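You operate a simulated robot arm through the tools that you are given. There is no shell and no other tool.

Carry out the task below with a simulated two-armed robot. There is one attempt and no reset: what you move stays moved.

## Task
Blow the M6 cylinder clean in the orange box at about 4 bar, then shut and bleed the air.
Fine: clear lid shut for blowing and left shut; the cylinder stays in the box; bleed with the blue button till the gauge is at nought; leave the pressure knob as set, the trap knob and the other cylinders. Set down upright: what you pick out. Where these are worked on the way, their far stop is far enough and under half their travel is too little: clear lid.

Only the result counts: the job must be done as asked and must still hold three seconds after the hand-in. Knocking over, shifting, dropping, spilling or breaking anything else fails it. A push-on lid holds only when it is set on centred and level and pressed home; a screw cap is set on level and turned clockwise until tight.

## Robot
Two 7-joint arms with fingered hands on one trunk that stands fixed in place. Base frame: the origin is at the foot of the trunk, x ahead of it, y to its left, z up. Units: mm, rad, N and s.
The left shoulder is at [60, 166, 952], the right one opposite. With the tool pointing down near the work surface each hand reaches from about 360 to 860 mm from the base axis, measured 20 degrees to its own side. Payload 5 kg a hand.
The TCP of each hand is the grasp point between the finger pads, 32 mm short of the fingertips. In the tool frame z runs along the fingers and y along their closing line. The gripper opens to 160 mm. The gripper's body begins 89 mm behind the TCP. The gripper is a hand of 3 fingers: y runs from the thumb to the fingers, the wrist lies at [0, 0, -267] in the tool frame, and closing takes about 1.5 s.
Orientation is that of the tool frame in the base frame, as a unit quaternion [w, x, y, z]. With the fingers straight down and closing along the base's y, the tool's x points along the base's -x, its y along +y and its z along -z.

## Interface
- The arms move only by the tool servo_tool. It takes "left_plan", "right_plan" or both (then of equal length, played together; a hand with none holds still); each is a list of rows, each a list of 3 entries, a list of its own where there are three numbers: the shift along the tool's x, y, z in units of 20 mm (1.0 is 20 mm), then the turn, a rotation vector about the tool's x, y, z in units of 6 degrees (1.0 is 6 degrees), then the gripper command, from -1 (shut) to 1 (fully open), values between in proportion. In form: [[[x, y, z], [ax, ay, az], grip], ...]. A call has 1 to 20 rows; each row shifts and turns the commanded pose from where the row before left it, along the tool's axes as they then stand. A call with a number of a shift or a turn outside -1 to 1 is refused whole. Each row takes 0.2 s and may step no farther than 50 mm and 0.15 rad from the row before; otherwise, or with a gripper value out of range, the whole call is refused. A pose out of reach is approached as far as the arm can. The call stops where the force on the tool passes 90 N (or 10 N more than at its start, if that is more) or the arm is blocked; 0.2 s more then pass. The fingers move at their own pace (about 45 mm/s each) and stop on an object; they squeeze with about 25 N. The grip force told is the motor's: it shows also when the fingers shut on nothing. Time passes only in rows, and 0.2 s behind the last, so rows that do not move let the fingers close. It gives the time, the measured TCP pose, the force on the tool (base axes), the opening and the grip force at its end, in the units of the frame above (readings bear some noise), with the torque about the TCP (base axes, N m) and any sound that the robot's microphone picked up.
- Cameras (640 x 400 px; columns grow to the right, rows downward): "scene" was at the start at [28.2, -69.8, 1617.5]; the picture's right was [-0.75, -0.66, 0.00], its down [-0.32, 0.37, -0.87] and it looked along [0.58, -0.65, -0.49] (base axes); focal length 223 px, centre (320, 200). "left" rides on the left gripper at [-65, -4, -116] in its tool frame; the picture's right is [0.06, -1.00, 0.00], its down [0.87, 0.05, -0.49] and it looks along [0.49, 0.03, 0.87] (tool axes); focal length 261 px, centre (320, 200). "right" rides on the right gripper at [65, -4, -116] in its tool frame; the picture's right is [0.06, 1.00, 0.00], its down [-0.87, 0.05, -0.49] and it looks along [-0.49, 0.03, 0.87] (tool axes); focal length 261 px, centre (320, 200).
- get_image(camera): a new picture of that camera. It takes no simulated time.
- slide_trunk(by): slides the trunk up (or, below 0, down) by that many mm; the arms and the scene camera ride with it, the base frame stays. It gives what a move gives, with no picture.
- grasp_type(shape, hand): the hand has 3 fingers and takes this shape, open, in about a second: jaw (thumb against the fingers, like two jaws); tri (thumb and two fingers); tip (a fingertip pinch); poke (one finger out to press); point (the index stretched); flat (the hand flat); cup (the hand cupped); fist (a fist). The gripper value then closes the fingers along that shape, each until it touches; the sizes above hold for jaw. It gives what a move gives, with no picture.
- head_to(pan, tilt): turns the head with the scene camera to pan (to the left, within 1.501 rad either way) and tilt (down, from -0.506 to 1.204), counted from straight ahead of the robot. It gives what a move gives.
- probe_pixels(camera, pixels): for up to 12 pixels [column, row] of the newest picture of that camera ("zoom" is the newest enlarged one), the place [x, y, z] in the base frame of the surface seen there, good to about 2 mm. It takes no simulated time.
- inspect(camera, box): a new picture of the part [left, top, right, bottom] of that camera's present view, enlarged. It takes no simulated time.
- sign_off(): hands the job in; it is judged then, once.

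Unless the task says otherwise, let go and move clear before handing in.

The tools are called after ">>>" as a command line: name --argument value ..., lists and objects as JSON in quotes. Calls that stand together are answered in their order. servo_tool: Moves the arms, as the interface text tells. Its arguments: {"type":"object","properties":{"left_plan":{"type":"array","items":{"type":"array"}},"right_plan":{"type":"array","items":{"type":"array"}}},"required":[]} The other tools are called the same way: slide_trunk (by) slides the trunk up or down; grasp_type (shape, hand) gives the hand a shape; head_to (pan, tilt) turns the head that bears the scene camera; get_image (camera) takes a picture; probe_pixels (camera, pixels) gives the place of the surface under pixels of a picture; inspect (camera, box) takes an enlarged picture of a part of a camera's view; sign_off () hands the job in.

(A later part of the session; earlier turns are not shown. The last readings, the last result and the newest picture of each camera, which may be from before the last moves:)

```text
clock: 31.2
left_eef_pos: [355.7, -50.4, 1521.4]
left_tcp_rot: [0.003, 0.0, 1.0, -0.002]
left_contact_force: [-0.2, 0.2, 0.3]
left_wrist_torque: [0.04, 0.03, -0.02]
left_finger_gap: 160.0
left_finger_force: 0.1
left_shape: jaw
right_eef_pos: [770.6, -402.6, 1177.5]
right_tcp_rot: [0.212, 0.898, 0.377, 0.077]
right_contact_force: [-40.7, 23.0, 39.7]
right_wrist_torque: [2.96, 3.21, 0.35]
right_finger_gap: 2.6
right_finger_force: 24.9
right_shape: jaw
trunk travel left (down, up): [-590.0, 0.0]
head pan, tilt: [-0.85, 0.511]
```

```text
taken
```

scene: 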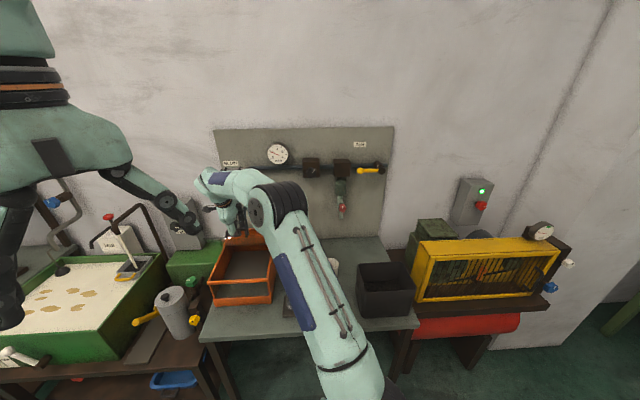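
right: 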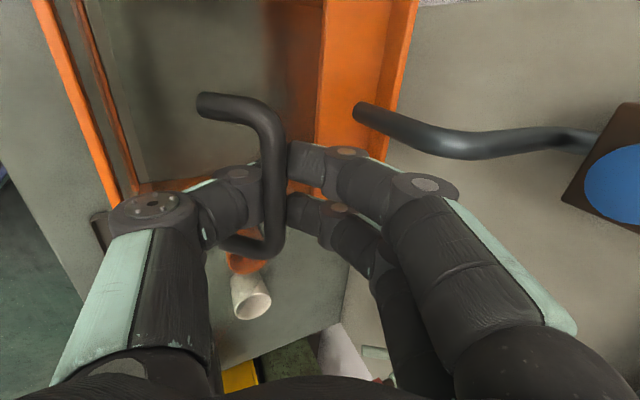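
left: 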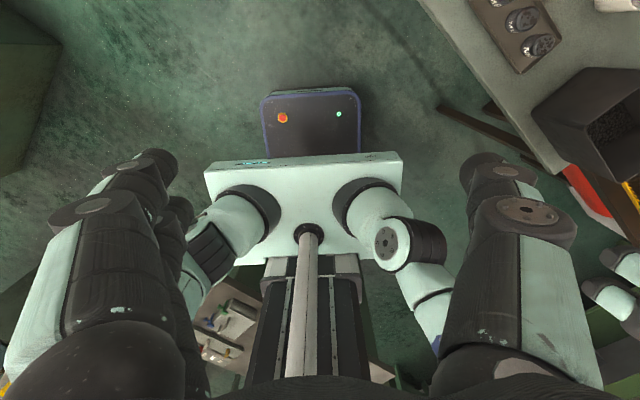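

The fingers are closed round the bar again (gap 2.6) but a steady force pushes back along the tool. I'll probe the bar and lid position again.

>>> probe_pixels --camera "right" --pixels '[[266, 120], [277, 150], [276, 200], [203, 105], [240, 245], [262, 250], [240, 105]]'

>>> inspect --camera "right" --box '[100, 60, 400, 280]'

>>> inspect --camera "scene" --box '[180, 150, 300, 270]'

```text
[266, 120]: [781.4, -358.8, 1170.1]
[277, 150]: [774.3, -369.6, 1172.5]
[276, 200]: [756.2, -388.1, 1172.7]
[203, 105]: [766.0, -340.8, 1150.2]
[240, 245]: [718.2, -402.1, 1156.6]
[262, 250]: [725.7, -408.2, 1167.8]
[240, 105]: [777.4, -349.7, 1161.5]
```

```text
1.82 times, centred on (250, 170) of right
```

zoom: 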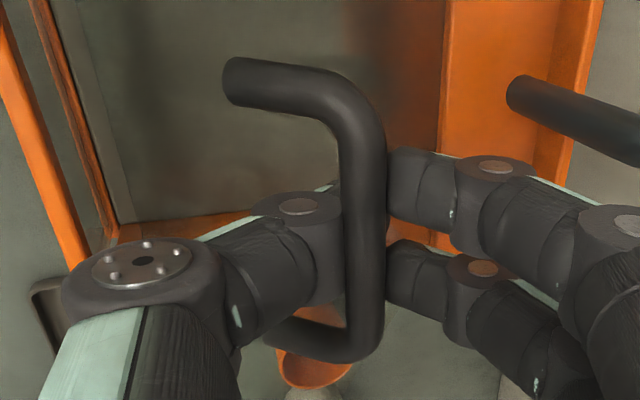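

```text
3.33 times, centred on (240, 210) of scene
```

zoom: 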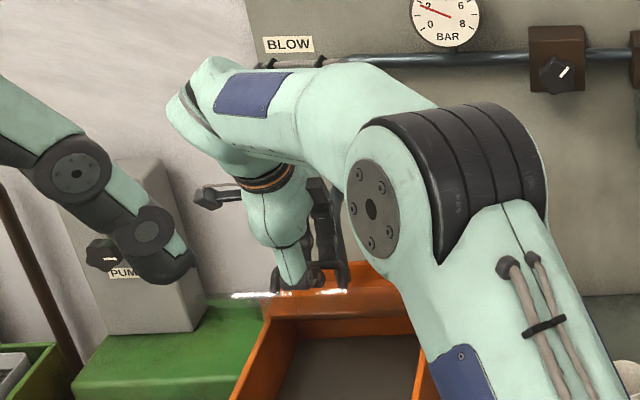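

The bar sits at v≈809, z≈1167, with the lid about 47° open, so the thumb is jammed between bar and lid. I'll back off slightly and open the fingers a little, keeping the thumb under the bar, to see whether the lid stays up by itself.

>>> servo_tool --right_plan '[[[0, -0.3, -0.5], [0, 0, 0], -0.6], [[0, -0.3, -0.3], [0, 0, 0], -0.5], [[0, 0, 0], [0, 0, 0], -0.4], [[0, 0, 0], [0, 0, 0], -0.4], [[0, 0, 0], [0, 0, 0], -0.4]]'

>>> get_image --camera "right"

```text
clock: 32.5
left_eef_pos: [364.4, -56.9, 1519.9]
left_tcp_rot: [0.0, 0.0, 1.0, 0.0]
left_contact_force: [-1.0, 0.1, 0.6]
left_wrist_torque: [0.01, -0.02, -0.02]
left_finger_gap: 159.6
left_finger_force: 0.0
left_shape: jaw
right_eef_pos: [763.9, -397.1, 1180.8]
right_tcp_rot: [0.212, 0.899, 0.377, 0.075]
right_contact_force: [-0.5, -1.2, -1.6]
right_wrist_torque: [-0.05, 0.07, 0.03]
right_finger_gap: 48.4
right_finger_force: 0.0
right_shape: jaw
trunk travel left (down, up): [-590.0, 0.0]
head pan, tilt: [-0.85, 0.511]
```

```text
taken
```

right: 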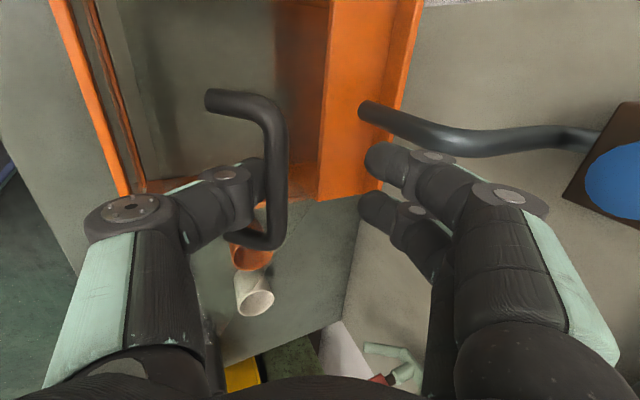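

With the fingers open and no force on the hand, the lid seems to stay up by itself. I'll probe the bar to confirm.

>>> probe_pixels --camera "right" --pixels '[[270, 120], [280, 150], [277, 200], [210, 105], [240, 105]]'

>>> inspect --camera "right" --box '[150, 60, 450, 280]'

```text
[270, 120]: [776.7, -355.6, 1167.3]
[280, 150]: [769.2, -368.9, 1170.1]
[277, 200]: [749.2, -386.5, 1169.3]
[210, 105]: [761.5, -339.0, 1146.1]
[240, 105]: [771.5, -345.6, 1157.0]
```

```text
1.82 times, centred on (300, 170) of right
```

zoom: 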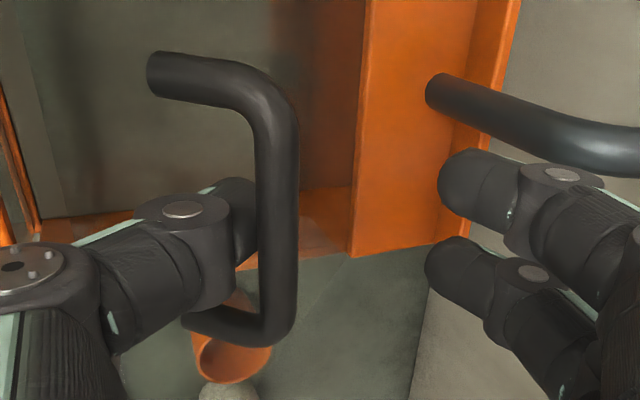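

The bar dropped only about 5 mm, so the lid is either held by friction or resting lightly on the thumb. I'll drop the hand about 12 mm along the closing direction and see whether the bar follows.

>>> servo_tool --right_plan '[[[0, -0.3, 0], [0, 0, 0], -0.4], [[0, -0.3, 0], [0, 0, 0], -0.4], [[0, 0, 0], [0, 0, 0], -0.4]]'

>>> get_image --camera "right"

>>> probe_pixels --camera "right" --pixels '[[280, 130], [290, 150], [288, 180], [300, 150], [270, 130]]'

```text
clock: 33.2
left_eef_pos: [363.3, -56.6, 1520.2]
left_tcp_rot: [0.0, -0.001, 1.0, 0.0]
left_contact_force: [-1.0, 0.5, 0.1]
left_wrist_torque: [0.0, -0.02, 0.03]
left_finger_gap: 159.8
left_finger_force: 0.1
left_shape: jaw
right_eef_pos: [757.0, -388.1, 1175.8]
right_tcp_rot: [0.212, 0.898, 0.378, 0.075]
right_contact_force: [0.3, 1.0, 0.4]
right_wrist_torque: [-0.01, 0.02, 0.0]
right_finger_gap: 47.8
right_finger_force: 0.1
right_shape: jaw
trunk travel left (down, up): [-590.0, 0.0]
head pan, tilt: [-0.85, 0.511]
```

```text
taken
```

right: 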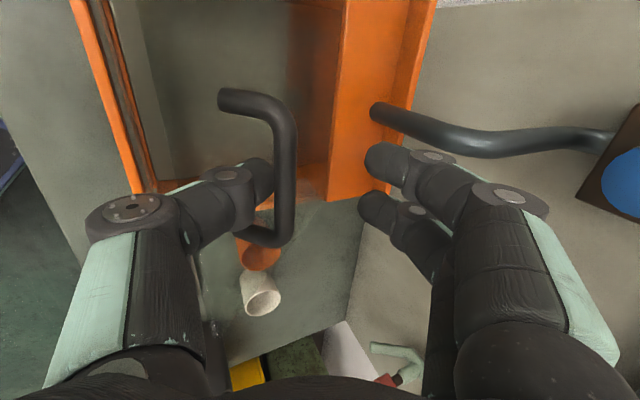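

```text
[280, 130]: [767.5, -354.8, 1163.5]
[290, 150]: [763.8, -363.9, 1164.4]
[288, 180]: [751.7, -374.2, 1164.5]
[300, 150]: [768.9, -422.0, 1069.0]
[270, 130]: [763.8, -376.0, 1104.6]
```

The bar followed the thumb down (v 805→797), so the lid is light and falls when not supported. The right hand will hold it on the thumb while I bring the left hand, fingers closed, down towards the box front to push the lid up from below.

>>> servo_tool --left_plan '[[[-0.2036, 0.0964, 0.964], [0, 0, 0], -1], [[-0.2036, 0.0964, 0.964], [0, 0, 0], -1], [[-0.2036, 0.0964, 0.964], [0, 0, 0], -1], [[-0.2036, 0.0964, 0.964], [0, 0, 0], -1], [[-0.2036, 0.0964, 0.964], [0, 0, 0], -1], [[-0.2036, 0.0964, 0.964], [0, 0, 0], -1], [[-0.2036, 0.0964, 0.964], [0, 0, 0], -1], [[-0.2036, 0.0964, 0.964], [0, 0, 0], -1], [[-0.2036, 0.0964, 0.964], [0, 0, 0], -1], [[-0.2036, 0.0964, 0.964], [0, 0, 0], -1], [[-0.2036, 0.0964, 0.964], [0, 0, 0], -1], [[-0.2036, 0.0964, 0.964], [0, 0, 0], -1], [[-0.2036, 0.0964, 0.964], [0, 0, 0], -1], [[-0.2036, 0.0964, 0.964], [0, 0, 0], -1]]'

>>> get_image --camera "scene"

>>> get_image --camera "left"

```text
clock: 36.2
left_eef_pos: [424.0, -28.6, 1250.4]
left_tcp_rot: [0.001, 0.001, 1.0, 0.0]
left_contact_force: [0.7, 0.3, 0.5]
left_wrist_torque: [-0.02, 0.04, -0.02]
left_finger_gap: 0.0
left_finger_force: 25.2
left_shape: jaw
right_eef_pos: [756.4, -388.2, 1175.7]
right_tcp_rot: [0.212, 0.898, 0.378, 0.074]
right_contact_force: [-0.7, 0.1, 0.5]
right_wrist_torque: [0.02, -0.01, 0.0]
right_finger_gap: 48.0
right_finger_force: 0.0
right_shape: jaw
trunk travel left (down, up): [-590.0, 0.0]
head pan, tilt: [-0.85, 0.511]
```

```text
taken
```

scene: 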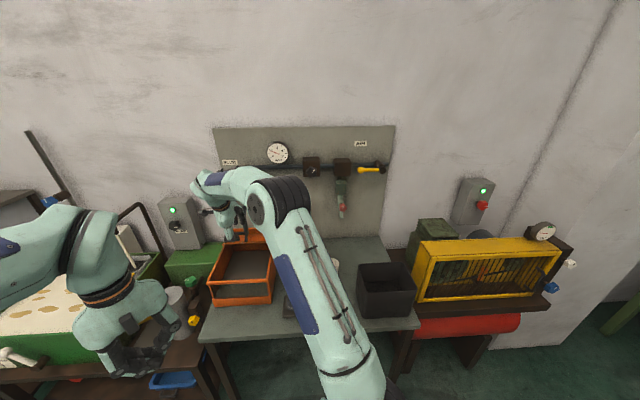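

```text
taken
```

left: 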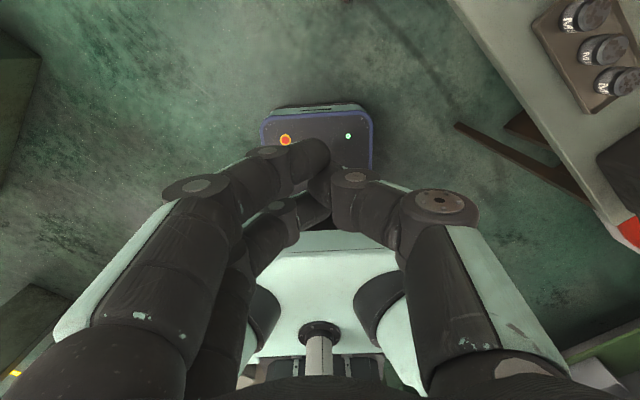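

The left hand is at (424,-29,1250) with fingers closed. Now I'll turn it to point at the panel while moving it to just in front of the box, at z≈1100.

>>> servo_tool --left_plan '[[[-0.6, -0.485, 0.5], [0.7071, -0.7071, 0], -1], [[-0.56, -0.445, 0.5775], [0.7071, -0.7071, 0], -1], [[-0.514, -0.4, 0.6485], [0.7071, -0.7071, 0], -1], [[-0.464, -0.349, 0.7125], [0.7071, -0.7071, 0], -1], [[-0.41, -0.294, 0.7685], [0.7071, -0.7071, 0], -1], [[-0.35, -0.235, 0.8165], [0.7071, -0.7071, 0], -1], [[-0.288, -0.173, 0.8555], [0.7071, -0.7071, 0], -1], [[-0.224, -0.109, 0.8845], [0.7071, -0.7071, 0], -1], [[-0.158, -0.043, 0.9045], [0.7071, -0.7071, 0], -1], [[-0.09, 0.025, 0.9145], [0.7071, -0.7071, 0], -1], [[-0.023, 0.093, 0.914], [0.7071, -0.7071, 0], -1], [[0.045, 0.16, 0.904], [0.7071, -0.7071, 0], -1], [[0.111, 0.226, 0.884], [0.7071, -0.7071, 0], -1], [[0.175, 0.29, 0.854], [0.7071, -0.7071, 0], -1], [[0.238, 0.353, 0.8155], [0.7071, -0.7071, 0], -1]]'

>>> get_image --camera "scene"

>>> get_image --camera "left"

```text
clock: 39.5
left_eef_pos: [602.4, -174.6, 1099.4]
left_tcp_rot: [0.501, -0.001, 0.707, -0.499]
left_contact_force: [0.3, 0.1, 0.1]
left_wrist_torque: [0.0, 0.02, -0.07]
left_finger_gap: 0.2
left_finger_force: 25.5
left_shape: jaw
right_eef_pos: [756.4, -388.6, 1176.3]
right_tcp_rot: [0.211, 0.898, 0.378, 0.074]
right_contact_force: [0.0, 0.3, -0.6]
right_wrist_torque: [0.0, 0.0, 0.0]
right_finger_gap: 48.3
right_finger_force: 0.1
right_shape: jaw
trunk travel left (down, up): [-590.0, 0.0]
head pan, tilt: [-0.85, 0.511]
```

```text
taken
```

scene: 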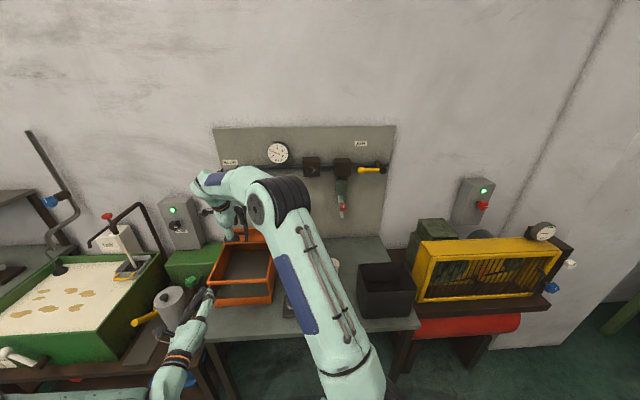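

```text
taken
```

left: 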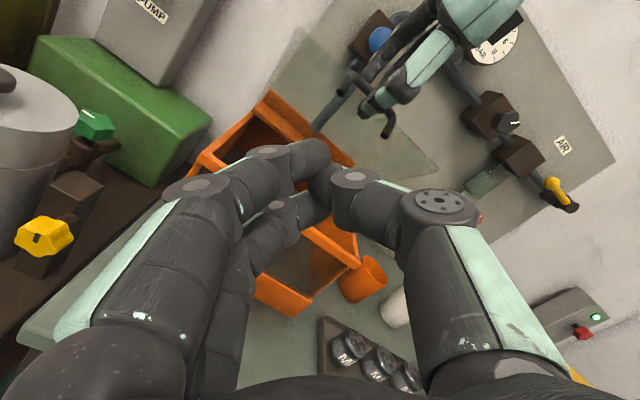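

The left hand now points at the panel in front of the box. I'll zoom in on its view to see the raised lid and probe its edges.

>>> inspect --camera "left" --box '[200, 0, 480, 200]'

>>> inspect --camera "scene" --box '[190, 190, 290, 310]'

>>> probe_pixels --camera "left" --pixels '[[435, 178], [300, 30], [372, 110], [388, 130], [345, 85], [400, 160], [330, 120], [356, 255], [275, 95]]'

```text
2.00 times, centred on (340, 100) of left
```

zoom: 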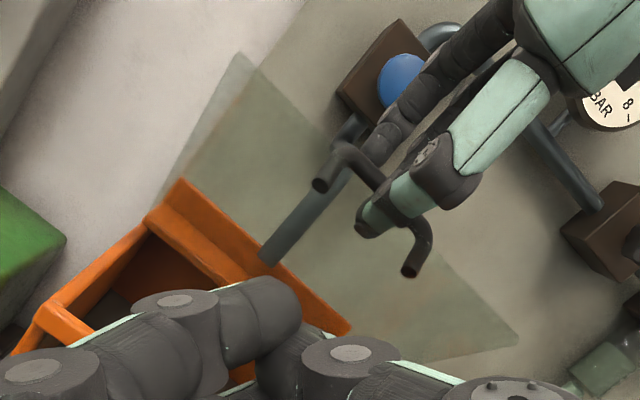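

```text
3.33 times, centred on (240, 250) of scene
```

zoom: 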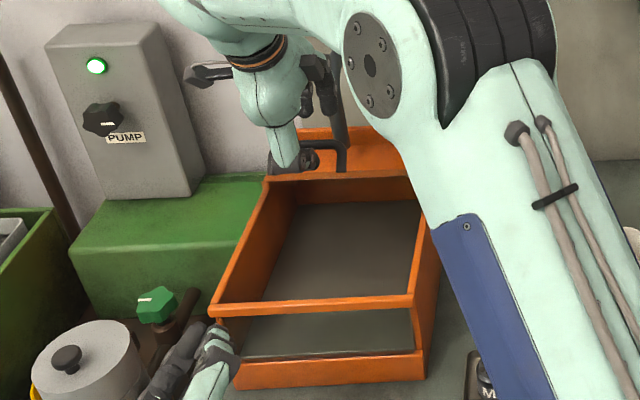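

```text
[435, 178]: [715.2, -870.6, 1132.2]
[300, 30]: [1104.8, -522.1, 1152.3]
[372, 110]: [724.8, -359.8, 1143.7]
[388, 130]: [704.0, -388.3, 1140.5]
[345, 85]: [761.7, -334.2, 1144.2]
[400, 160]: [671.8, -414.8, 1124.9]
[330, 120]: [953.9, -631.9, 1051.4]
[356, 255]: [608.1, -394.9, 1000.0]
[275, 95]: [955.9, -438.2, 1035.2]
```

The translucent lid is visible from about (220,27) to (457,172), tilted up about 44° with the handle behind it. I'll push the left fingertips forward under the lid.

>>> servo_tool --left_plan '[[[0, 0, 1], [0, 0, 0], -1], [[0, 0, 1], [0, 0, 0], -1], [[0, 0, 1], [0, 0, 0], -1], [[0, 0, 1], [0, 0, 0], -1], [[0, 0, 1], [0, 0, 0], -1], [[0, 0, 1], [0, 0, 0], -1], [[0, 0, 1], [0, 0, 0], -1], [[0, 0, 1], [0, 0, 0], -1], [[0, 0, 1], [0, 0, 0], -1], [[0, 0, 0.5], [0, 0, 0], -1]]'

>>> get_image --camera "left"

>>> get_image --camera "right"

```text
clock: 41.6
left_eef_pos: [735.6, -310.3, 1099.6]
left_tcp_rot: [0.499, 0.001, 0.707, -0.5]
left_contact_force: [0.0, 0.1, -0.1]
left_wrist_torque: [-0.02, -0.05, 0.0]
left_finger_gap: 0.2
left_finger_force: 25.4
left_shape: jaw
right_eef_pos: [756.5, -388.6, 1176.2]
right_tcp_rot: [0.212, 0.898, 0.378, 0.075]
right_contact_force: [-1.0, -0.3, -0.7]
right_wrist_torque: [0.02, -0.01, -0.01]
right_finger_gap: 48.0
right_finger_force: 0.0
right_shape: jaw
trunk travel left (down, up): [-590.0, 0.0]
head pan, tilt: [-0.85, 0.511]
```

```text
taken
```

left: 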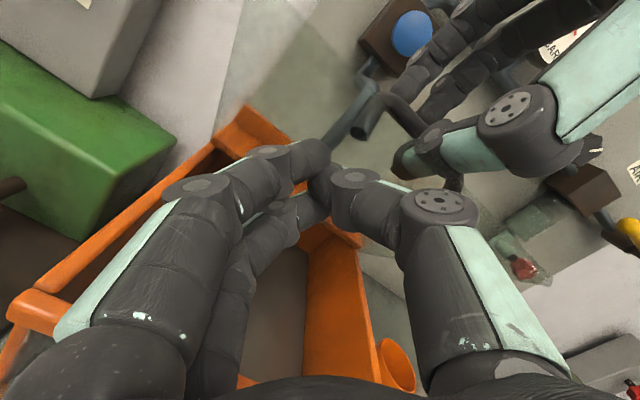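

```text
taken
```

right: 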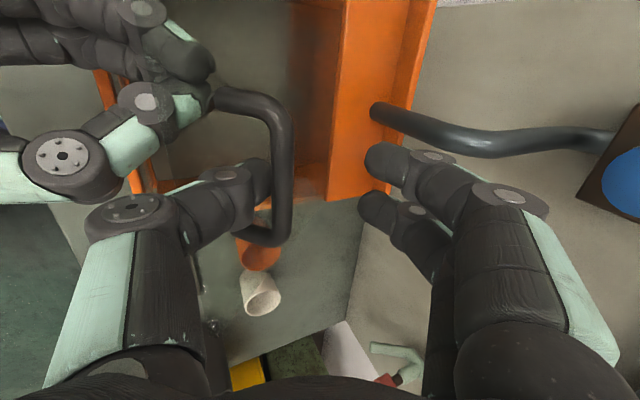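

The left fingertips are under the lid at v≈772 without contact yet. I'll advance another 50 mm slowly to take the lid's weight.

>>> servo_tool --left_plan '[[[0, 0, 0.6], [0, 0, 0], -1], [[0, 0, 0.6], [0, 0, 0], -1], [[0, 0, 0.6], [0, 0, 0], -1], [[0, 0, 0.6], [0, 0, 0], -1], [[0, 0, 0], [0, 0, 0], -1]]'

>>> get_image --camera "right"

>>> probe_pixels --camera "right" --pixels '[[280, 130], [290, 150], [288, 180]]'

```text
clock: 42.7
left_eef_pos: [767.8, -341.8, 1080.2]
left_tcp_rot: [0.49, -0.001, 0.717, -0.497]
left_contact_force: [-16.2, 22.1, -21.2]
left_wrist_torque: [-0.09, 0.3, 0.46]
left_finger_gap: 0.0
left_finger_force: 25.1
left_shape: jaw
right_eef_pos: [758.8, -394.9, 1187.5]
right_tcp_rot: [0.219, 0.897, 0.374, 0.082]
right_contact_force: [14.6, 4.1, 19.1]
right_wrist_torque: [1.24, 0.81, -0.45]
right_finger_gap: 45.5
right_finger_force: 0.1
right_shape: jaw
trunk travel left (down, up): [-590.0, 0.0]
head pan, tilt: [-0.85, 0.511]
stopped in row 5 (left hand): the force on the tool passed its limit at 97 N (the readings are from after the stop); the commanded pose is now the measured one
```

```text
taken
```

right: 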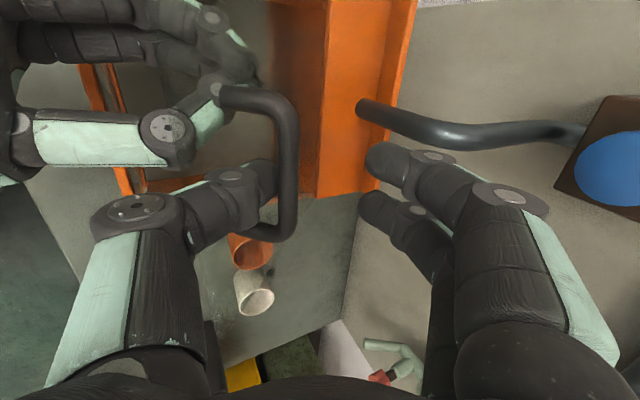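

```text
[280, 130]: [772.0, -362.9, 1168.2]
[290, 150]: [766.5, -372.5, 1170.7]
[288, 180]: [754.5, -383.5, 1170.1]
```

The left hand pressed up to 97 N because the right thumb still blocks the lid from above (bar at v≈806). I'll withdraw the right hand along its axis while the left hand holds the lid.

>>> servo_tool --right_plan '[[[0, 0, -0.5], [0, 0, 0], -0.4], [[0, 0, -0.5], [0, 0, 0], -0.4], [[0, 0, -0.7], [0, 0, 0], -0.4], [[0, 0, -0.8], [0, 0, 0], -0.4], [[0, 0, -1], [0, 0, 0], -0.4], [[0, 0, -1], [0, 0, 0], -0.4]]'

>>> get_image --camera "right"

>>> get_image --camera "left"

```text
clock: 44.1
left_eef_pos: [768.2, -342.5, 1089.1]
left_tcp_rot: [0.494, 0.001, 0.712, -0.498]
left_contact_force: [-0.1, 0.0, 0.9]
left_wrist_torque: [0.03, 0.02, 0.01]
left_finger_gap: 0.0
left_finger_force: 25.4
left_shape: jaw
right_eef_pos: [728.4, -365.5, 1264.2]
right_tcp_rot: [0.218, 0.898, 0.373, 0.078]
right_contact_force: [0.6, 0.4, 0.3]
right_wrist_torque: [0.01, -0.04, 0.0]
right_finger_gap: 47.7
right_finger_force: 0.0
right_shape: jaw
trunk travel left (down, up): [-590.0, 0.0]
head pan, tilt: [-0.85, 0.511]
```

```text
taken
```

right: 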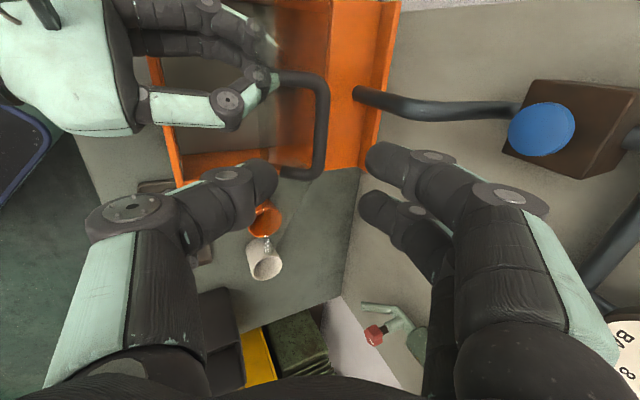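

```text
taken
```

left: 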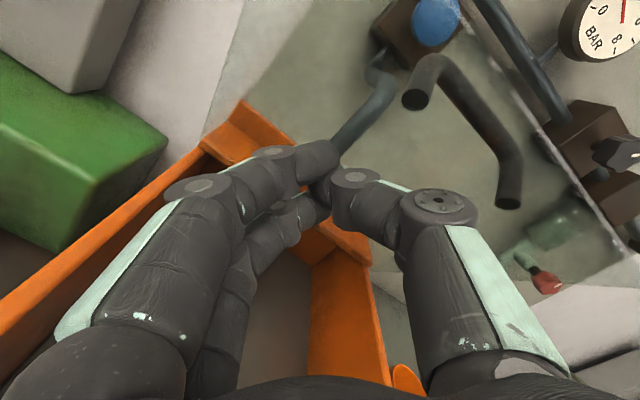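

The right hand is clear and the left hand holds the lid with almost no force. I'll move the right hand up and away to the right (towards the cylinders) and level it, while the left holds.

>>> servo_tool --right_plan '[[[0, 0, -1], [0, 0, 0], -0.4], [[0, 0, -1], [0, 0, 0], -0.4], [[0, 0, -1], [0, 0, 0], -0.4], [[-1, 0, 0], [0.56, 0, 0], -0.4], [[-1, 0, 0], [0.56, 0, 0], -0.4], [[-1, 0, 0], [0.56, 0, 0], -0.4], [[-1, 0, 0], [0.56, 0, 0], -0.4], [[-1, 0, 0], [0.56, 0, 0], -0.3], [[-1, 0, 0], [0.56, 0, 0], -0.2], [[-1, 0, 0], [0.56, 0, 0], -0.2], [[-1, 0, 0], [0.56, 0, 0], -0.2], [[-1, 0, 0], [0, 0, 0], -0.2], [[-1, 0, 0], [0, 0, 0], -0.2]]'

>>> get_image --camera "scene"

>>> get_image --camera "right"

```text
clock: 46.9
left_eef_pos: [768.2, -343.2, 1087.1]
left_tcp_rot: [0.493, 0.0, 0.714, -0.497]
left_contact_force: [0.1, 0.4, -0.3]
left_wrist_torque: [0.01, 0.0, 0.01]
left_finger_gap: 0.1
left_finger_force: 24.9
left_shape: jaw
right_eef_pos: [568.3, -485.7, 1321.3]
right_tcp_rot: [0.003, 0.924, 0.382, -0.011]
right_contact_force: [0.4, 0.8, -0.3]
right_wrist_torque: [0.04, -0.01, 0.02]
right_finger_gap: 63.4
right_finger_force: 0.0
right_shape: jaw
trunk travel left (down, up): [-590.0, 0.0]
head pan, tilt: [-0.85, 0.511]
```

```text
taken
```

scene: 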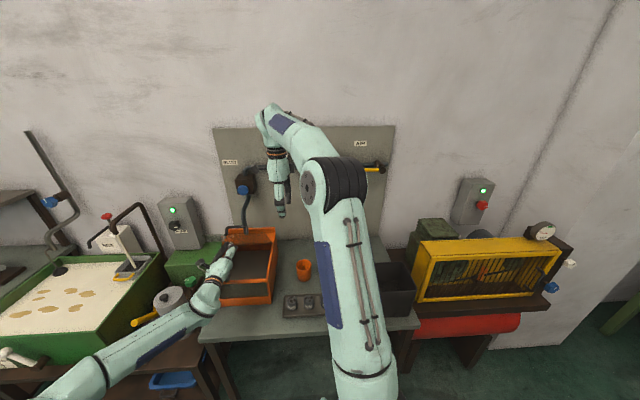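

```text
taken
```

right: 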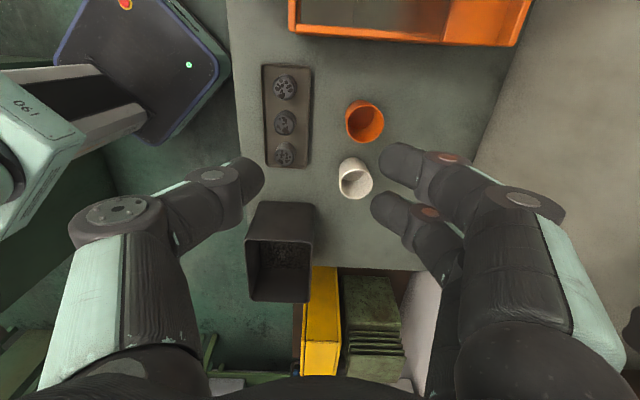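

The right hand is clear over the right side. Now I'll push the lid further up and back with the left hand, first 60 mm.

>>> servo_tool --left_plan '[[[-0.14, -0.14, 0.5], [0, 0, 0], -1], [[-0.14, -0.14, 0.5], [0, 0, 0], -1], [[-0.14, -0.14, 0.5], [0, 0, 0], -1], [[-0.14, -0.14, 0.5], [0, 0, 0], -1], [[-0.14, -0.14, 0.5], [0, 0, 0], -1], [[-0.14, -0.14, 0.5], [0, 0, 0], -1]]'

>>> get_image --camera "left"

>>> inspect --camera "scene" --box '[180, 150, 320, 310]'

```text
clock: 48.3
left_eef_pos: [806.9, -384.6, 1108.8]
left_tcp_rot: [0.493, 0.0, 0.714, -0.498]
left_contact_force: [-25.5, 19.8, -5.2]
left_wrist_torque: [-0.03, -0.06, -0.08]
left_finger_gap: 0.0
left_finger_force: 24.5
left_shape: jaw
right_eef_pos: [568.7, -483.3, 1322.8]
right_tcp_rot: [0.005, 0.924, 0.383, -0.01]
right_contact_force: [1.4, -0.5, 0.0]
right_wrist_torque: [-0.01, 0.03, 0.03]
right_finger_gap: 63.6
right_finger_force: 0.1
right_shape: jaw
trunk travel left (down, up): [-590.0, 0.0]
head pan, tilt: [-0.85, 0.511]
```

```text
taken
```

left: 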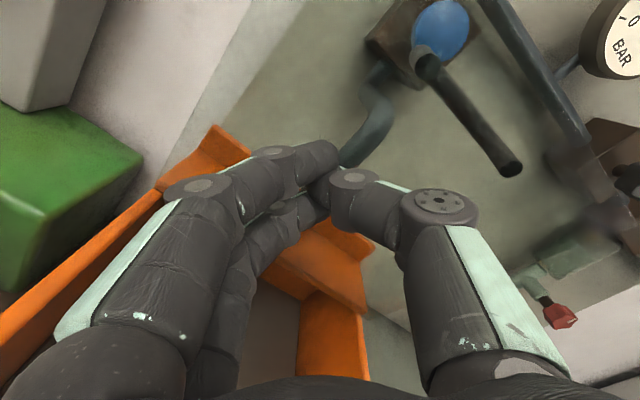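

```text
2.50 times, centred on (250, 230) of scene
```

zoom: 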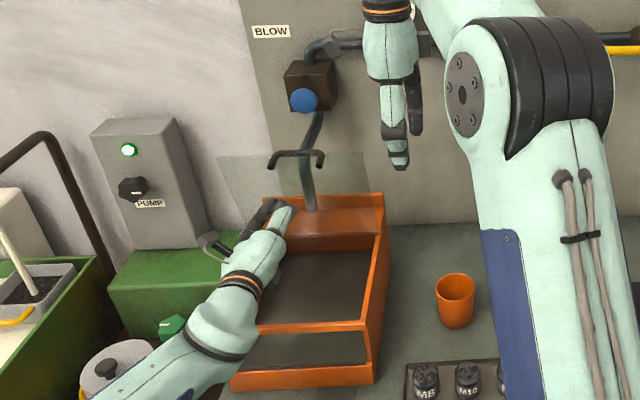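

The lid now stands steeply (translucent quad around scene (245,220)), with about 32 N resistance. I'll probe the handle, the pipe behind it and the lid edge to see if this is the stop.

>>> probe_pixels --camera "zoom" --pixels '[[296, 153], [318, 155], [275, 160], [312, 130], [310, 180], [312, 200], [305, 185], [270, 168], [322, 165], [303, 99], [225, 160], [366, 155]]'

>>> inspect --camera "scene" --box '[215, 180, 285, 250]'

```text
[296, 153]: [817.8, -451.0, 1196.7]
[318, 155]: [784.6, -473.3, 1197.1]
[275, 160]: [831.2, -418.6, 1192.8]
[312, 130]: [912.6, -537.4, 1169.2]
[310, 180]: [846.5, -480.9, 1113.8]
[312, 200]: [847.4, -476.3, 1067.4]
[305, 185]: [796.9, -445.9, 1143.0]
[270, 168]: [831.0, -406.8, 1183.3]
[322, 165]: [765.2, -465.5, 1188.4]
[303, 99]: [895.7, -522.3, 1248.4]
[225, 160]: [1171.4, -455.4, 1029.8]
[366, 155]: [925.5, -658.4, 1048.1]
```

```text
5.71 times, centred on (250, 215) of scene
```

zoom: 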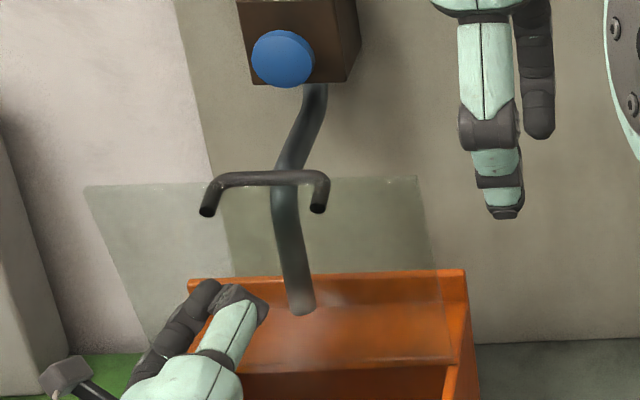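

The bar is at v≈895, z≈1192, so the lid is about 75° open. I'll hold still to see whether the 32 N persists, which would mean the stop.

>>> servo_tool --left_plan '[[[0, 0, 0], [0, 0, 0], -1], [[0, 0, 0], [0, 0, 0], -1], [[0, 0, 0], [0, 0, 0], -1]]'

>>> get_image --camera "scene"

>>> inspect --camera "right" --box '[230, 0, 540, 200]'

```text
clock: 49.1
left_eef_pos: [808.5, -385.4, 1112.4]
left_tcp_rot: [0.493, 0.0, 0.714, -0.498]
left_contact_force: [-31.4, 23.2, -13.5]
left_wrist_torque: [0.13, 0.12, -0.13]
left_finger_gap: 0.3
left_finger_force: 25.7
left_shape: jaw
right_eef_pos: [567.4, -485.1, 1322.1]
right_tcp_rot: [0.004, 0.924, 0.383, -0.011]
right_contact_force: [-0.1, -0.1, -0.3]
right_wrist_torque: [0.01, 0.01, -0.01]
right_finger_gap: 63.8
right_finger_force: 0.0
right_shape: jaw
trunk travel left (down, up): [-590.0, 0.0]
head pan, tilt: [-0.85, 0.511]
```

```text
taken
```

scene: 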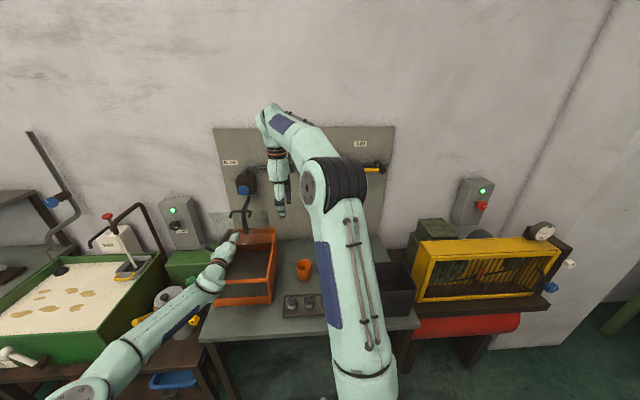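

```text
2.00 times, centred on (385, 100) of right
```

zoom: 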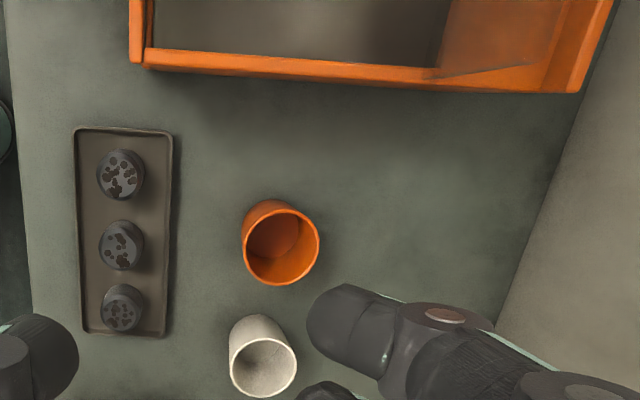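

The 39 N persists, so the lid is at its far stop (about 77°). I'll draw the left hand back 25 mm and see whether the lid stays there by itself.

>>> servo_tool --left_plan '[[[0, 0, -0.4], [0, 0, 0], -1], [[0, 0, -0.4], [0, 0, 0], -1], [[0, 0, -0.4], [0, 0, 0], -1], [[0, 0, 0], [0, 0, 0], -1], [[0, 0, 0], [0, 0, 0], -1]]'

>>> inspect --camera "scene" --box '[215, 180, 285, 250]'

>>> get_image --camera "left"

```text
clock: 50.3
left_eef_pos: [793.4, -369.5, 1110.3]
left_tcp_rot: [0.494, 0.0, 0.713, -0.497]
left_contact_force: [-1.0, 0.3, 0.1]
left_wrist_torque: [0.01, 0.0, -0.03]
left_finger_gap: 0.0
left_finger_force: 25.2
left_shape: jaw
right_eef_pos: [569.0, -486.2, 1321.7]
right_tcp_rot: [0.003, 0.924, 0.383, -0.012]
right_contact_force: [-0.2, -0.1, 0.1]
right_wrist_torque: [0.01, -0.03, 0.01]
right_finger_gap: 63.7
right_finger_force: 0.0
right_shape: jaw
trunk travel left (down, up): [-590.0, 0.0]
head pan, tilt: [-0.85, 0.511]
```

```text
5.71 times, centred on (250, 215) of scene
```

zoom: 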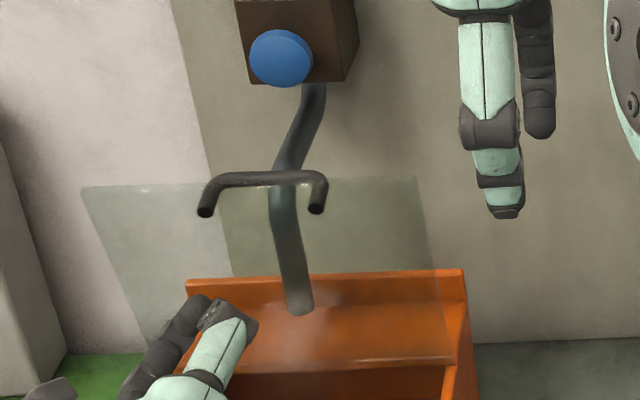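

```text
taken
```

left: 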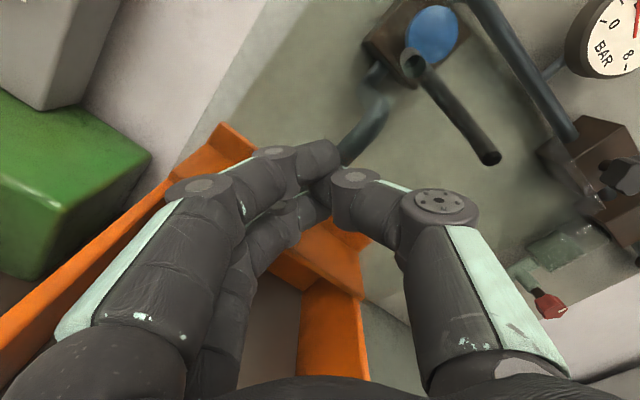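

The handle stays at the same place in the picture although the hand backed away, so the lid holds at its stop. I'll withdraw the left hand fully and check again.

>>> servo_tool --left_plan '[[[0, 0, -0.6], [0, 0, 0], -1], [[0, 0, -0.8], [0, 0, 0], -1], [[0, 0, -1], [0, 0, 0], -1], [[0, 0, -1], [0, 0, 0], -1], [[0, 0, -1], [0, 0, 0], -1], [[0, 0, -1], [0, 0, 0], -1], [[0, 0, -1], [0, 0, 0], -1], [[0, 0, -1], [0, 0, 0], -1], [[0, 0, -1], [0, 0, 0], -1], [[0, 0, -1], [0, 0, 0], -1], [[0, 0, -1], [0, 0, 0], -1], [[0, 0, -1], [0, 0, 0], -1]]'

>>> inspect --camera "scene" --box '[190, 170, 310, 310]'

>>> get_image --camera "left"

```text
clock: 52.9
left_eef_pos: [632.8, -207.3, 1116.4]
left_tcp_rot: [0.494, 0.0, 0.713, -0.497]
left_contact_force: [-0.5, 0.4, -0.2]
left_wrist_torque: [0.01, 0.03, 0.03]
left_finger_gap: 0.0
left_finger_force: 25.1
left_shape: jaw
right_eef_pos: [569.4, -485.5, 1321.1]
right_tcp_rot: [0.004, 0.924, 0.383, -0.012]
right_contact_force: [0.5, 0.8, 0.1]
right_wrist_torque: [-0.03, -0.02, -0.01]
right_finger_gap: 63.2
right_finger_force: 0.0
right_shape: jaw
trunk travel left (down, up): [-590.0, 0.0]
head pan, tilt: [-0.85, 0.511]
```

```text
2.86 times, centred on (250, 240) of scene
```

zoom: 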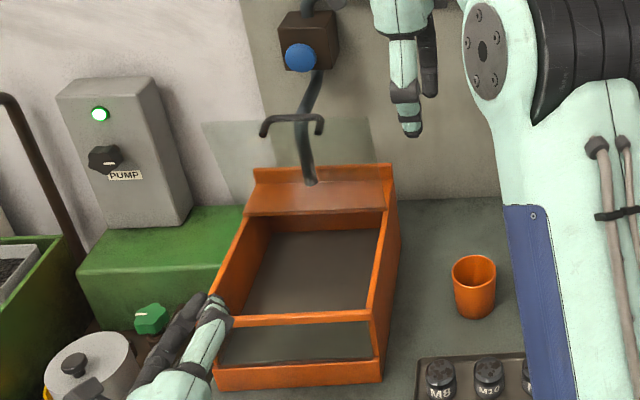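

```text
taken
```

left: 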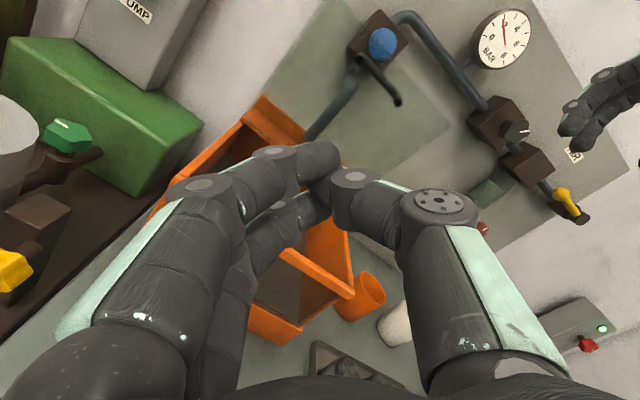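

The lid stays open by itself and the box floor is free. Next comes the M6 cylinder, so I'll probe the cylinders and the neighbouring bin in the right camera before moving over it.

>>> get_image --camera "right"

>>> probe_pixels --camera "right" --pixels '[[283, 153], [285, 123], [285, 87], [280, 204], [250, 240], [312, 206], [355, 165], [355, 195], [268, 70], [305, 160], [275, 165], [362, 112]]'

```text
taken
```

right: 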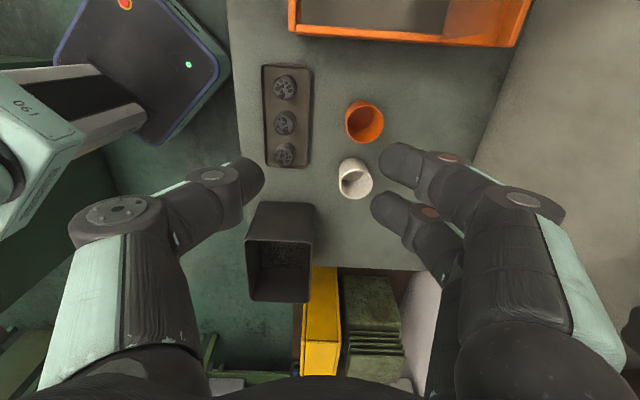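

```text
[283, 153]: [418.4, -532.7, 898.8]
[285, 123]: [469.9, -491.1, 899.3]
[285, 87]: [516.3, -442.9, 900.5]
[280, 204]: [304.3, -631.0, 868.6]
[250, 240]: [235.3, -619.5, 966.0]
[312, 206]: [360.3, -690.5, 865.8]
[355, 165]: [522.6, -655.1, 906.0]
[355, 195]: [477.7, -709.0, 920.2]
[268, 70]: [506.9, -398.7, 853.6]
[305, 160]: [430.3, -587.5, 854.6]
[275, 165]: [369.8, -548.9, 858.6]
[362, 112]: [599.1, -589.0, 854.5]
```

M6's top centre is near (413,-541) with nothing tall beside it. I'll move the right hand above it, correct a small tilt, and narrow the fingers to about 58 mm.

>>> servo_tool --right_plan '[[[0, 0, 0], [0, 0.24, 0], -0.28], [[-0.44, -0.21, 0.944], [0, 0, 0], -0.28], [[-0.44, -0.21, 0.944], [0, 0, 0], -0.28], [[-0.44, -0.21, 0.944], [0, 0, 0], -0.28], [[-0.44, -0.21, 0.944], [0, 0, 0], -0.28], [[-0.44, -0.21, 0.944], [0, 0, 0], -0.28], [[-0.44, -0.21, 0.944], [0, 0, 0], -0.28], [[-0.44, -0.21, 0.944], [0, 0, 0], -0.28], [[-0.44, -0.21, 0.944], [0, 0, 0], -0.28], [[-0.44, -0.21, 0.944], [0, 0, 0], -0.28], [[-0.44, -0.21, 0.944], [0, 0, 0], -0.28], [[-0.44, -0.21, 0.944], [0, 0, 0], -0.28], [[-0.44, -0.21, 0.944], [0, 0, 0], -0.28], [[-0.44, -0.21, 0.944], [0, 0, 0], -0.28], [[-0.44, -0.21, 0.944], [0, 0, 0], -0.28], [[-0.44, -0.21, 0.944], [0, 0, 0], -0.28], [[-0.44, -0.21, 0.944], [0, 0, 0], -0.28], [[-0.44, -0.21, 0.944], [0, 0, 0], -0.28]]'

>>> get_image --camera "right"

>>> get_image --camera "scene"

```text
clock: 56.7
left_eef_pos: [633.9, -206.2, 1115.7]
left_tcp_rot: [0.493, -0.001, 0.714, -0.497]
left_contact_force: [1.2, -0.2, 0.0]
left_wrist_torque: [-0.02, 0.02, -0.05]
left_finger_gap: 0.0
left_finger_force: 25.0
left_shape: jaw
right_eef_pos: [414.2, -542.4, 1000.4]
right_tcp_rot: [-0.001, 0.924, 0.382, 0.001]
right_contact_force: [0.4, -0.8, -0.8]
right_wrist_torque: [0.01, -0.01, 0.04]
right_finger_gap: 57.6
right_finger_force: 0.1
right_shape: jaw
trunk travel left (down, up): [-590.0, 0.0]
head pan, tilt: [-0.85, 0.511]
```

```text
taken
```

right: 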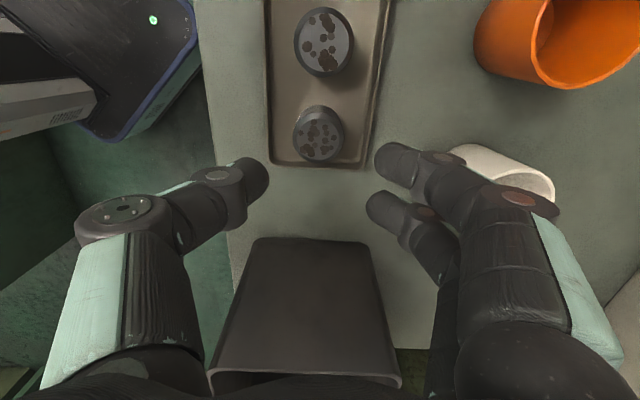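

```text
taken
```

scene: 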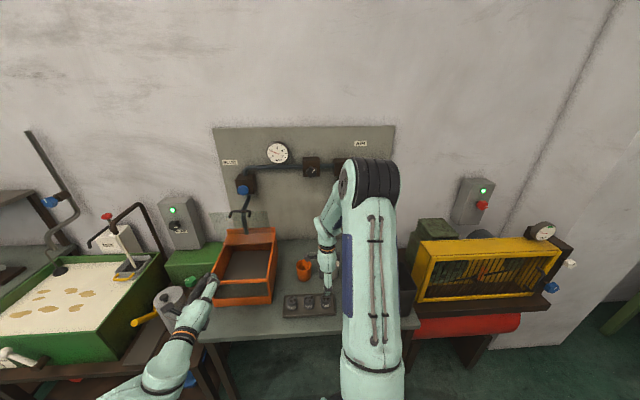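

The nearer camera view shows M6 at (320,133) just ahead of the finger gap. I'll probe its top to fix the centre before descending.

>>> probe_pixels --camera "right" --pixels '[[320, 133], [299, 133], [341, 133], [320, 118], [320, 152], [305, 122], [336, 122], [323, 42], [268, 150], [372, 150], [320, 163]]'

>>> inspect --camera "right" --box '[250, 0, 400, 200]'

```text
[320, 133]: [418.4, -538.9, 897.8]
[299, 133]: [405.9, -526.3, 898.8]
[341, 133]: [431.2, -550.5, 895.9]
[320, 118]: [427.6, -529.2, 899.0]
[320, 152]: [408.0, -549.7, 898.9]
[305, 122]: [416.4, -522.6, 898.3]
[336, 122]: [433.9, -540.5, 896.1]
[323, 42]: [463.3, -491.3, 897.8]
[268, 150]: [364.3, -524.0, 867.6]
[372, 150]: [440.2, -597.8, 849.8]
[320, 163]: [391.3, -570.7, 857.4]
```

```text
2.00 times, centred on (325, 100) of right
```

zoom: 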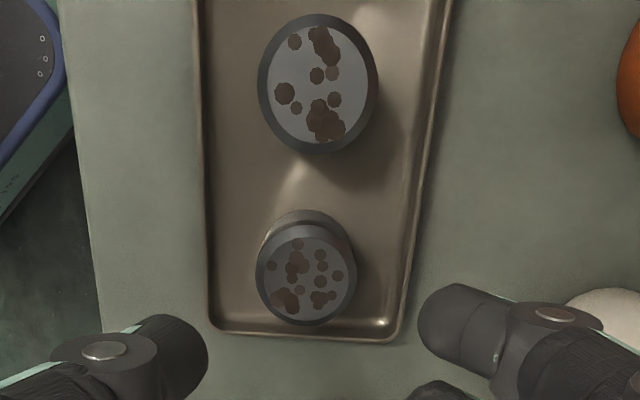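

M6's centre is (413.7,-542), right under the TCP, with a diameter of about 43 mm. I'll narrow to 52 mm and descend to z≈894, slowly at the end, then close.

>>> servo_tool --right_plan '[[[0, 0, 0], [0, 0, 0], -0.35], [[0, 0, 1], [0, 0, 0], -0.35], [[0, 0, 1], [0, 0, 0], -0.35], [[0, 0, 1], [0, 0, 0], -0.35], [[0, 0, 0.7], [0, 0, 0], -0.35], [[0, 0, 0.6], [0, 0, 0], -0.35], [[0, 0, 0.5], [0, 0, 0], -0.35], [[0, 0, 0.5], [0, 0, 0], -0.35], [[0, 0, 0], [0, 0, 0], -0.35]]'

>>> get_image --camera "right"

```text
clock: 58.7
left_eef_pos: [634.0, -207.1, 1116.8]
left_tcp_rot: [0.494, 0.001, 0.713, -0.497]
left_contact_force: [0.2, -0.2, 1.0]
left_wrist_torque: [-0.02, 0.02, 0.02]
left_finger_gap: 0.0
left_finger_force: 25.4
left_shape: jaw
right_eef_pos: [413.8, -542.5, 892.5]
right_tcp_rot: [-0.002, 0.923, 0.384, 0.001]
right_contact_force: [-0.2, 0.2, 2.5]
right_wrist_torque: [-0.02, -0.03, 0.0]
right_finger_gap: 51.5
right_finger_force: 0.0
right_shape: jaw
trunk travel left (down, up): [-590.0, 0.0]
head pan, tilt: [-0.85, 0.511]
```

```text
taken
```

right: 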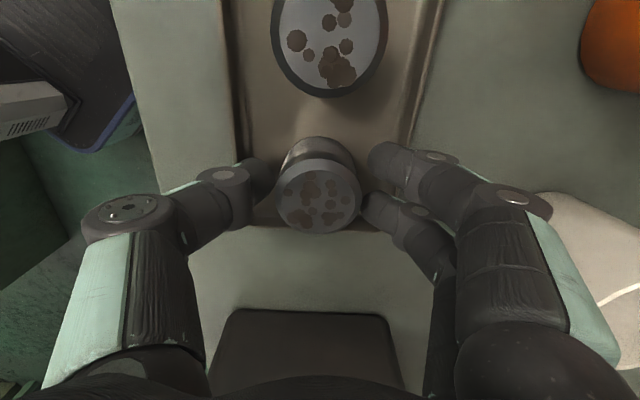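

M6 sits between thumb and fingers at (315,195). I'll close the hand on it.

>>> servo_tool --right_plan '[[[0, 0, 0], [0, 0, 0], -1], [[0, 0, 0], [0, 0, 0], -1], [[0, 0, 0], [0, 0, 0], -1], [[0, 0, 0], [0, 0, 0], -1], [[0, 0, 0], [0, 0, 0], -1]]'

>>> get_image --camera "right"

```text
clock: 59.9
left_eef_pos: [632.9, -207.3, 1116.6]
left_tcp_rot: [0.494, -0.001, 0.713, -0.497]
left_contact_force: [-0.1, -0.1, 0.1]
left_wrist_torque: [-0.02, 0.0, -0.02]
left_finger_gap: 0.0
left_finger_force: 25.2
left_shape: jaw
right_eef_pos: [414.0, -542.7, 892.3]
right_tcp_rot: [-0.001, 0.924, 0.382, 0.0]
right_contact_force: [-1.4, -0.1, -0.5]
right_wrist_torque: [0.03, -0.04, 0.0]
right_finger_gap: 35.7
right_finger_force: 25.4
right_shape: jaw
trunk travel left (down, up): [-590.0, 0.0]
head pan, tilt: [-0.85, 0.511]
```

```text
taken
```

right: 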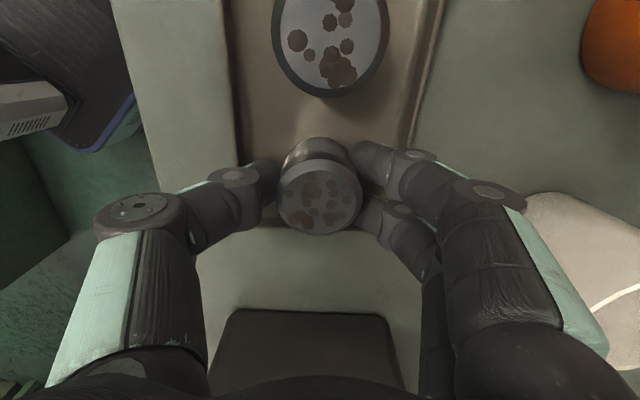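

The cylinder is held (gap 36 mm, 25 N). I'll lift it straight up about 240 mm while backing the left hand off a little.

>>> servo_tool --right_plan '[[[0, 0, -0.4], [0, 0, 0], -1], [[0, 0, -0.8], [0, 0, 0], -1], [[0, 0, -1], [0, 0, 0], -1], [[0, 0, -1], [0, 0, 0], -1], [[0, 0, -1], [0, 0, 0], -1], [[0, 0, -1], [0, 0, 0], -1], [[0, 0, -1], [0, 0, 0], -1], [[0, 0, -1], [0, 0, 0], -1], [[0, 0, -1], [0, 0, 0], -1], [[0, 0, -1], [0, 0, 0], -1], [[0, 0, -1], [0, 0, 0], -1], [[0, 0, -1], [0, 0, 0], -1], [[0, 0, -0.7], [0, 0, 0], -1]]' --left_plan '[[[0, 0, -1], [0, 0, 0], -1], [[0, 0, -1], [0, 0, 0], -1], [[0, 0, -1], [0, 0, 0], -1], [[0, 0, -1], [0, 0, 0], -1], [[0, 0, 0], [0, 0, 0], -1], [[0, 0, 0], [0, 0, 0], -1], [[0, 0, 0], [0, 0, 0], -1], [[0, 0, 0], [0, 0, 0], -1], [[0, 0, 0], [0, 0, 0], -1], [[0, 0, 0], [0, 0, 0], -1], [[0, 0, 0], [0, 0, 0], -1], [[0, 0, 0], [0, 0, 0], -1], [[0, 0, 0], [0, 0, 0], -1]]'

>>> get_image --camera "right"

>>> get_image --camera "scene"

```text
clock: 62.7
left_eef_pos: [576.8, -152.7, 1116.1]
left_tcp_rot: [0.493, 0.001, 0.713, -0.498]
left_contact_force: [-0.7, -0.2, -0.1]
left_wrist_torque: [0.03, -0.01, 0.0]
left_finger_gap: 0.0
left_finger_force: 24.7
left_shape: jaw
right_eef_pos: [412.1, -543.5, 1131.8]
right_tcp_rot: [-0.002, 0.924, 0.382, 0.0]
right_contact_force: [-0.6, -0.5, -2.8]
right_wrist_torque: [0.0, -0.02, 0.04]
right_finger_gap: 35.1
right_finger_force: 24.9
right_shape: jaw
trunk travel left (down, up): [-590.0, 0.0]
head pan, tilt: [-0.85, 0.511]
```

```text
taken
```

right: 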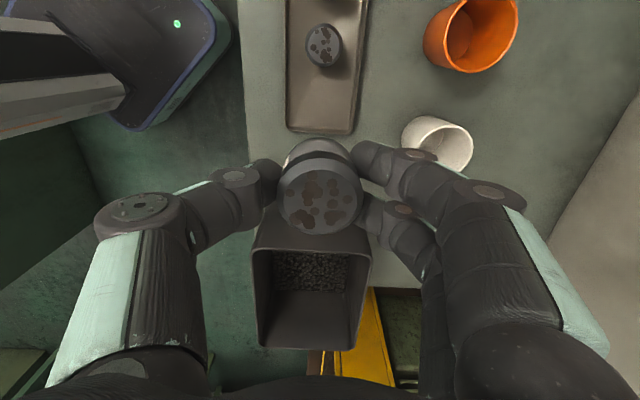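

```text
taken
```

scene: 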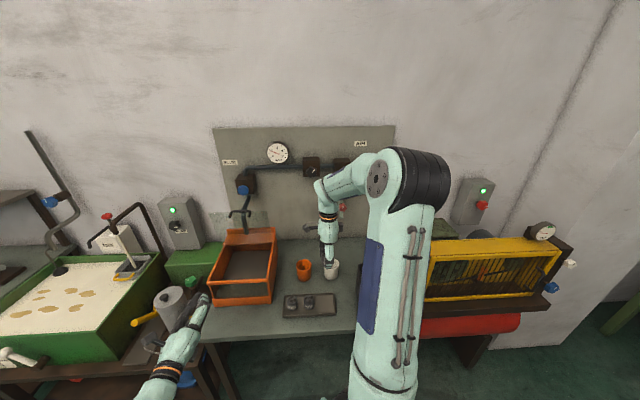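

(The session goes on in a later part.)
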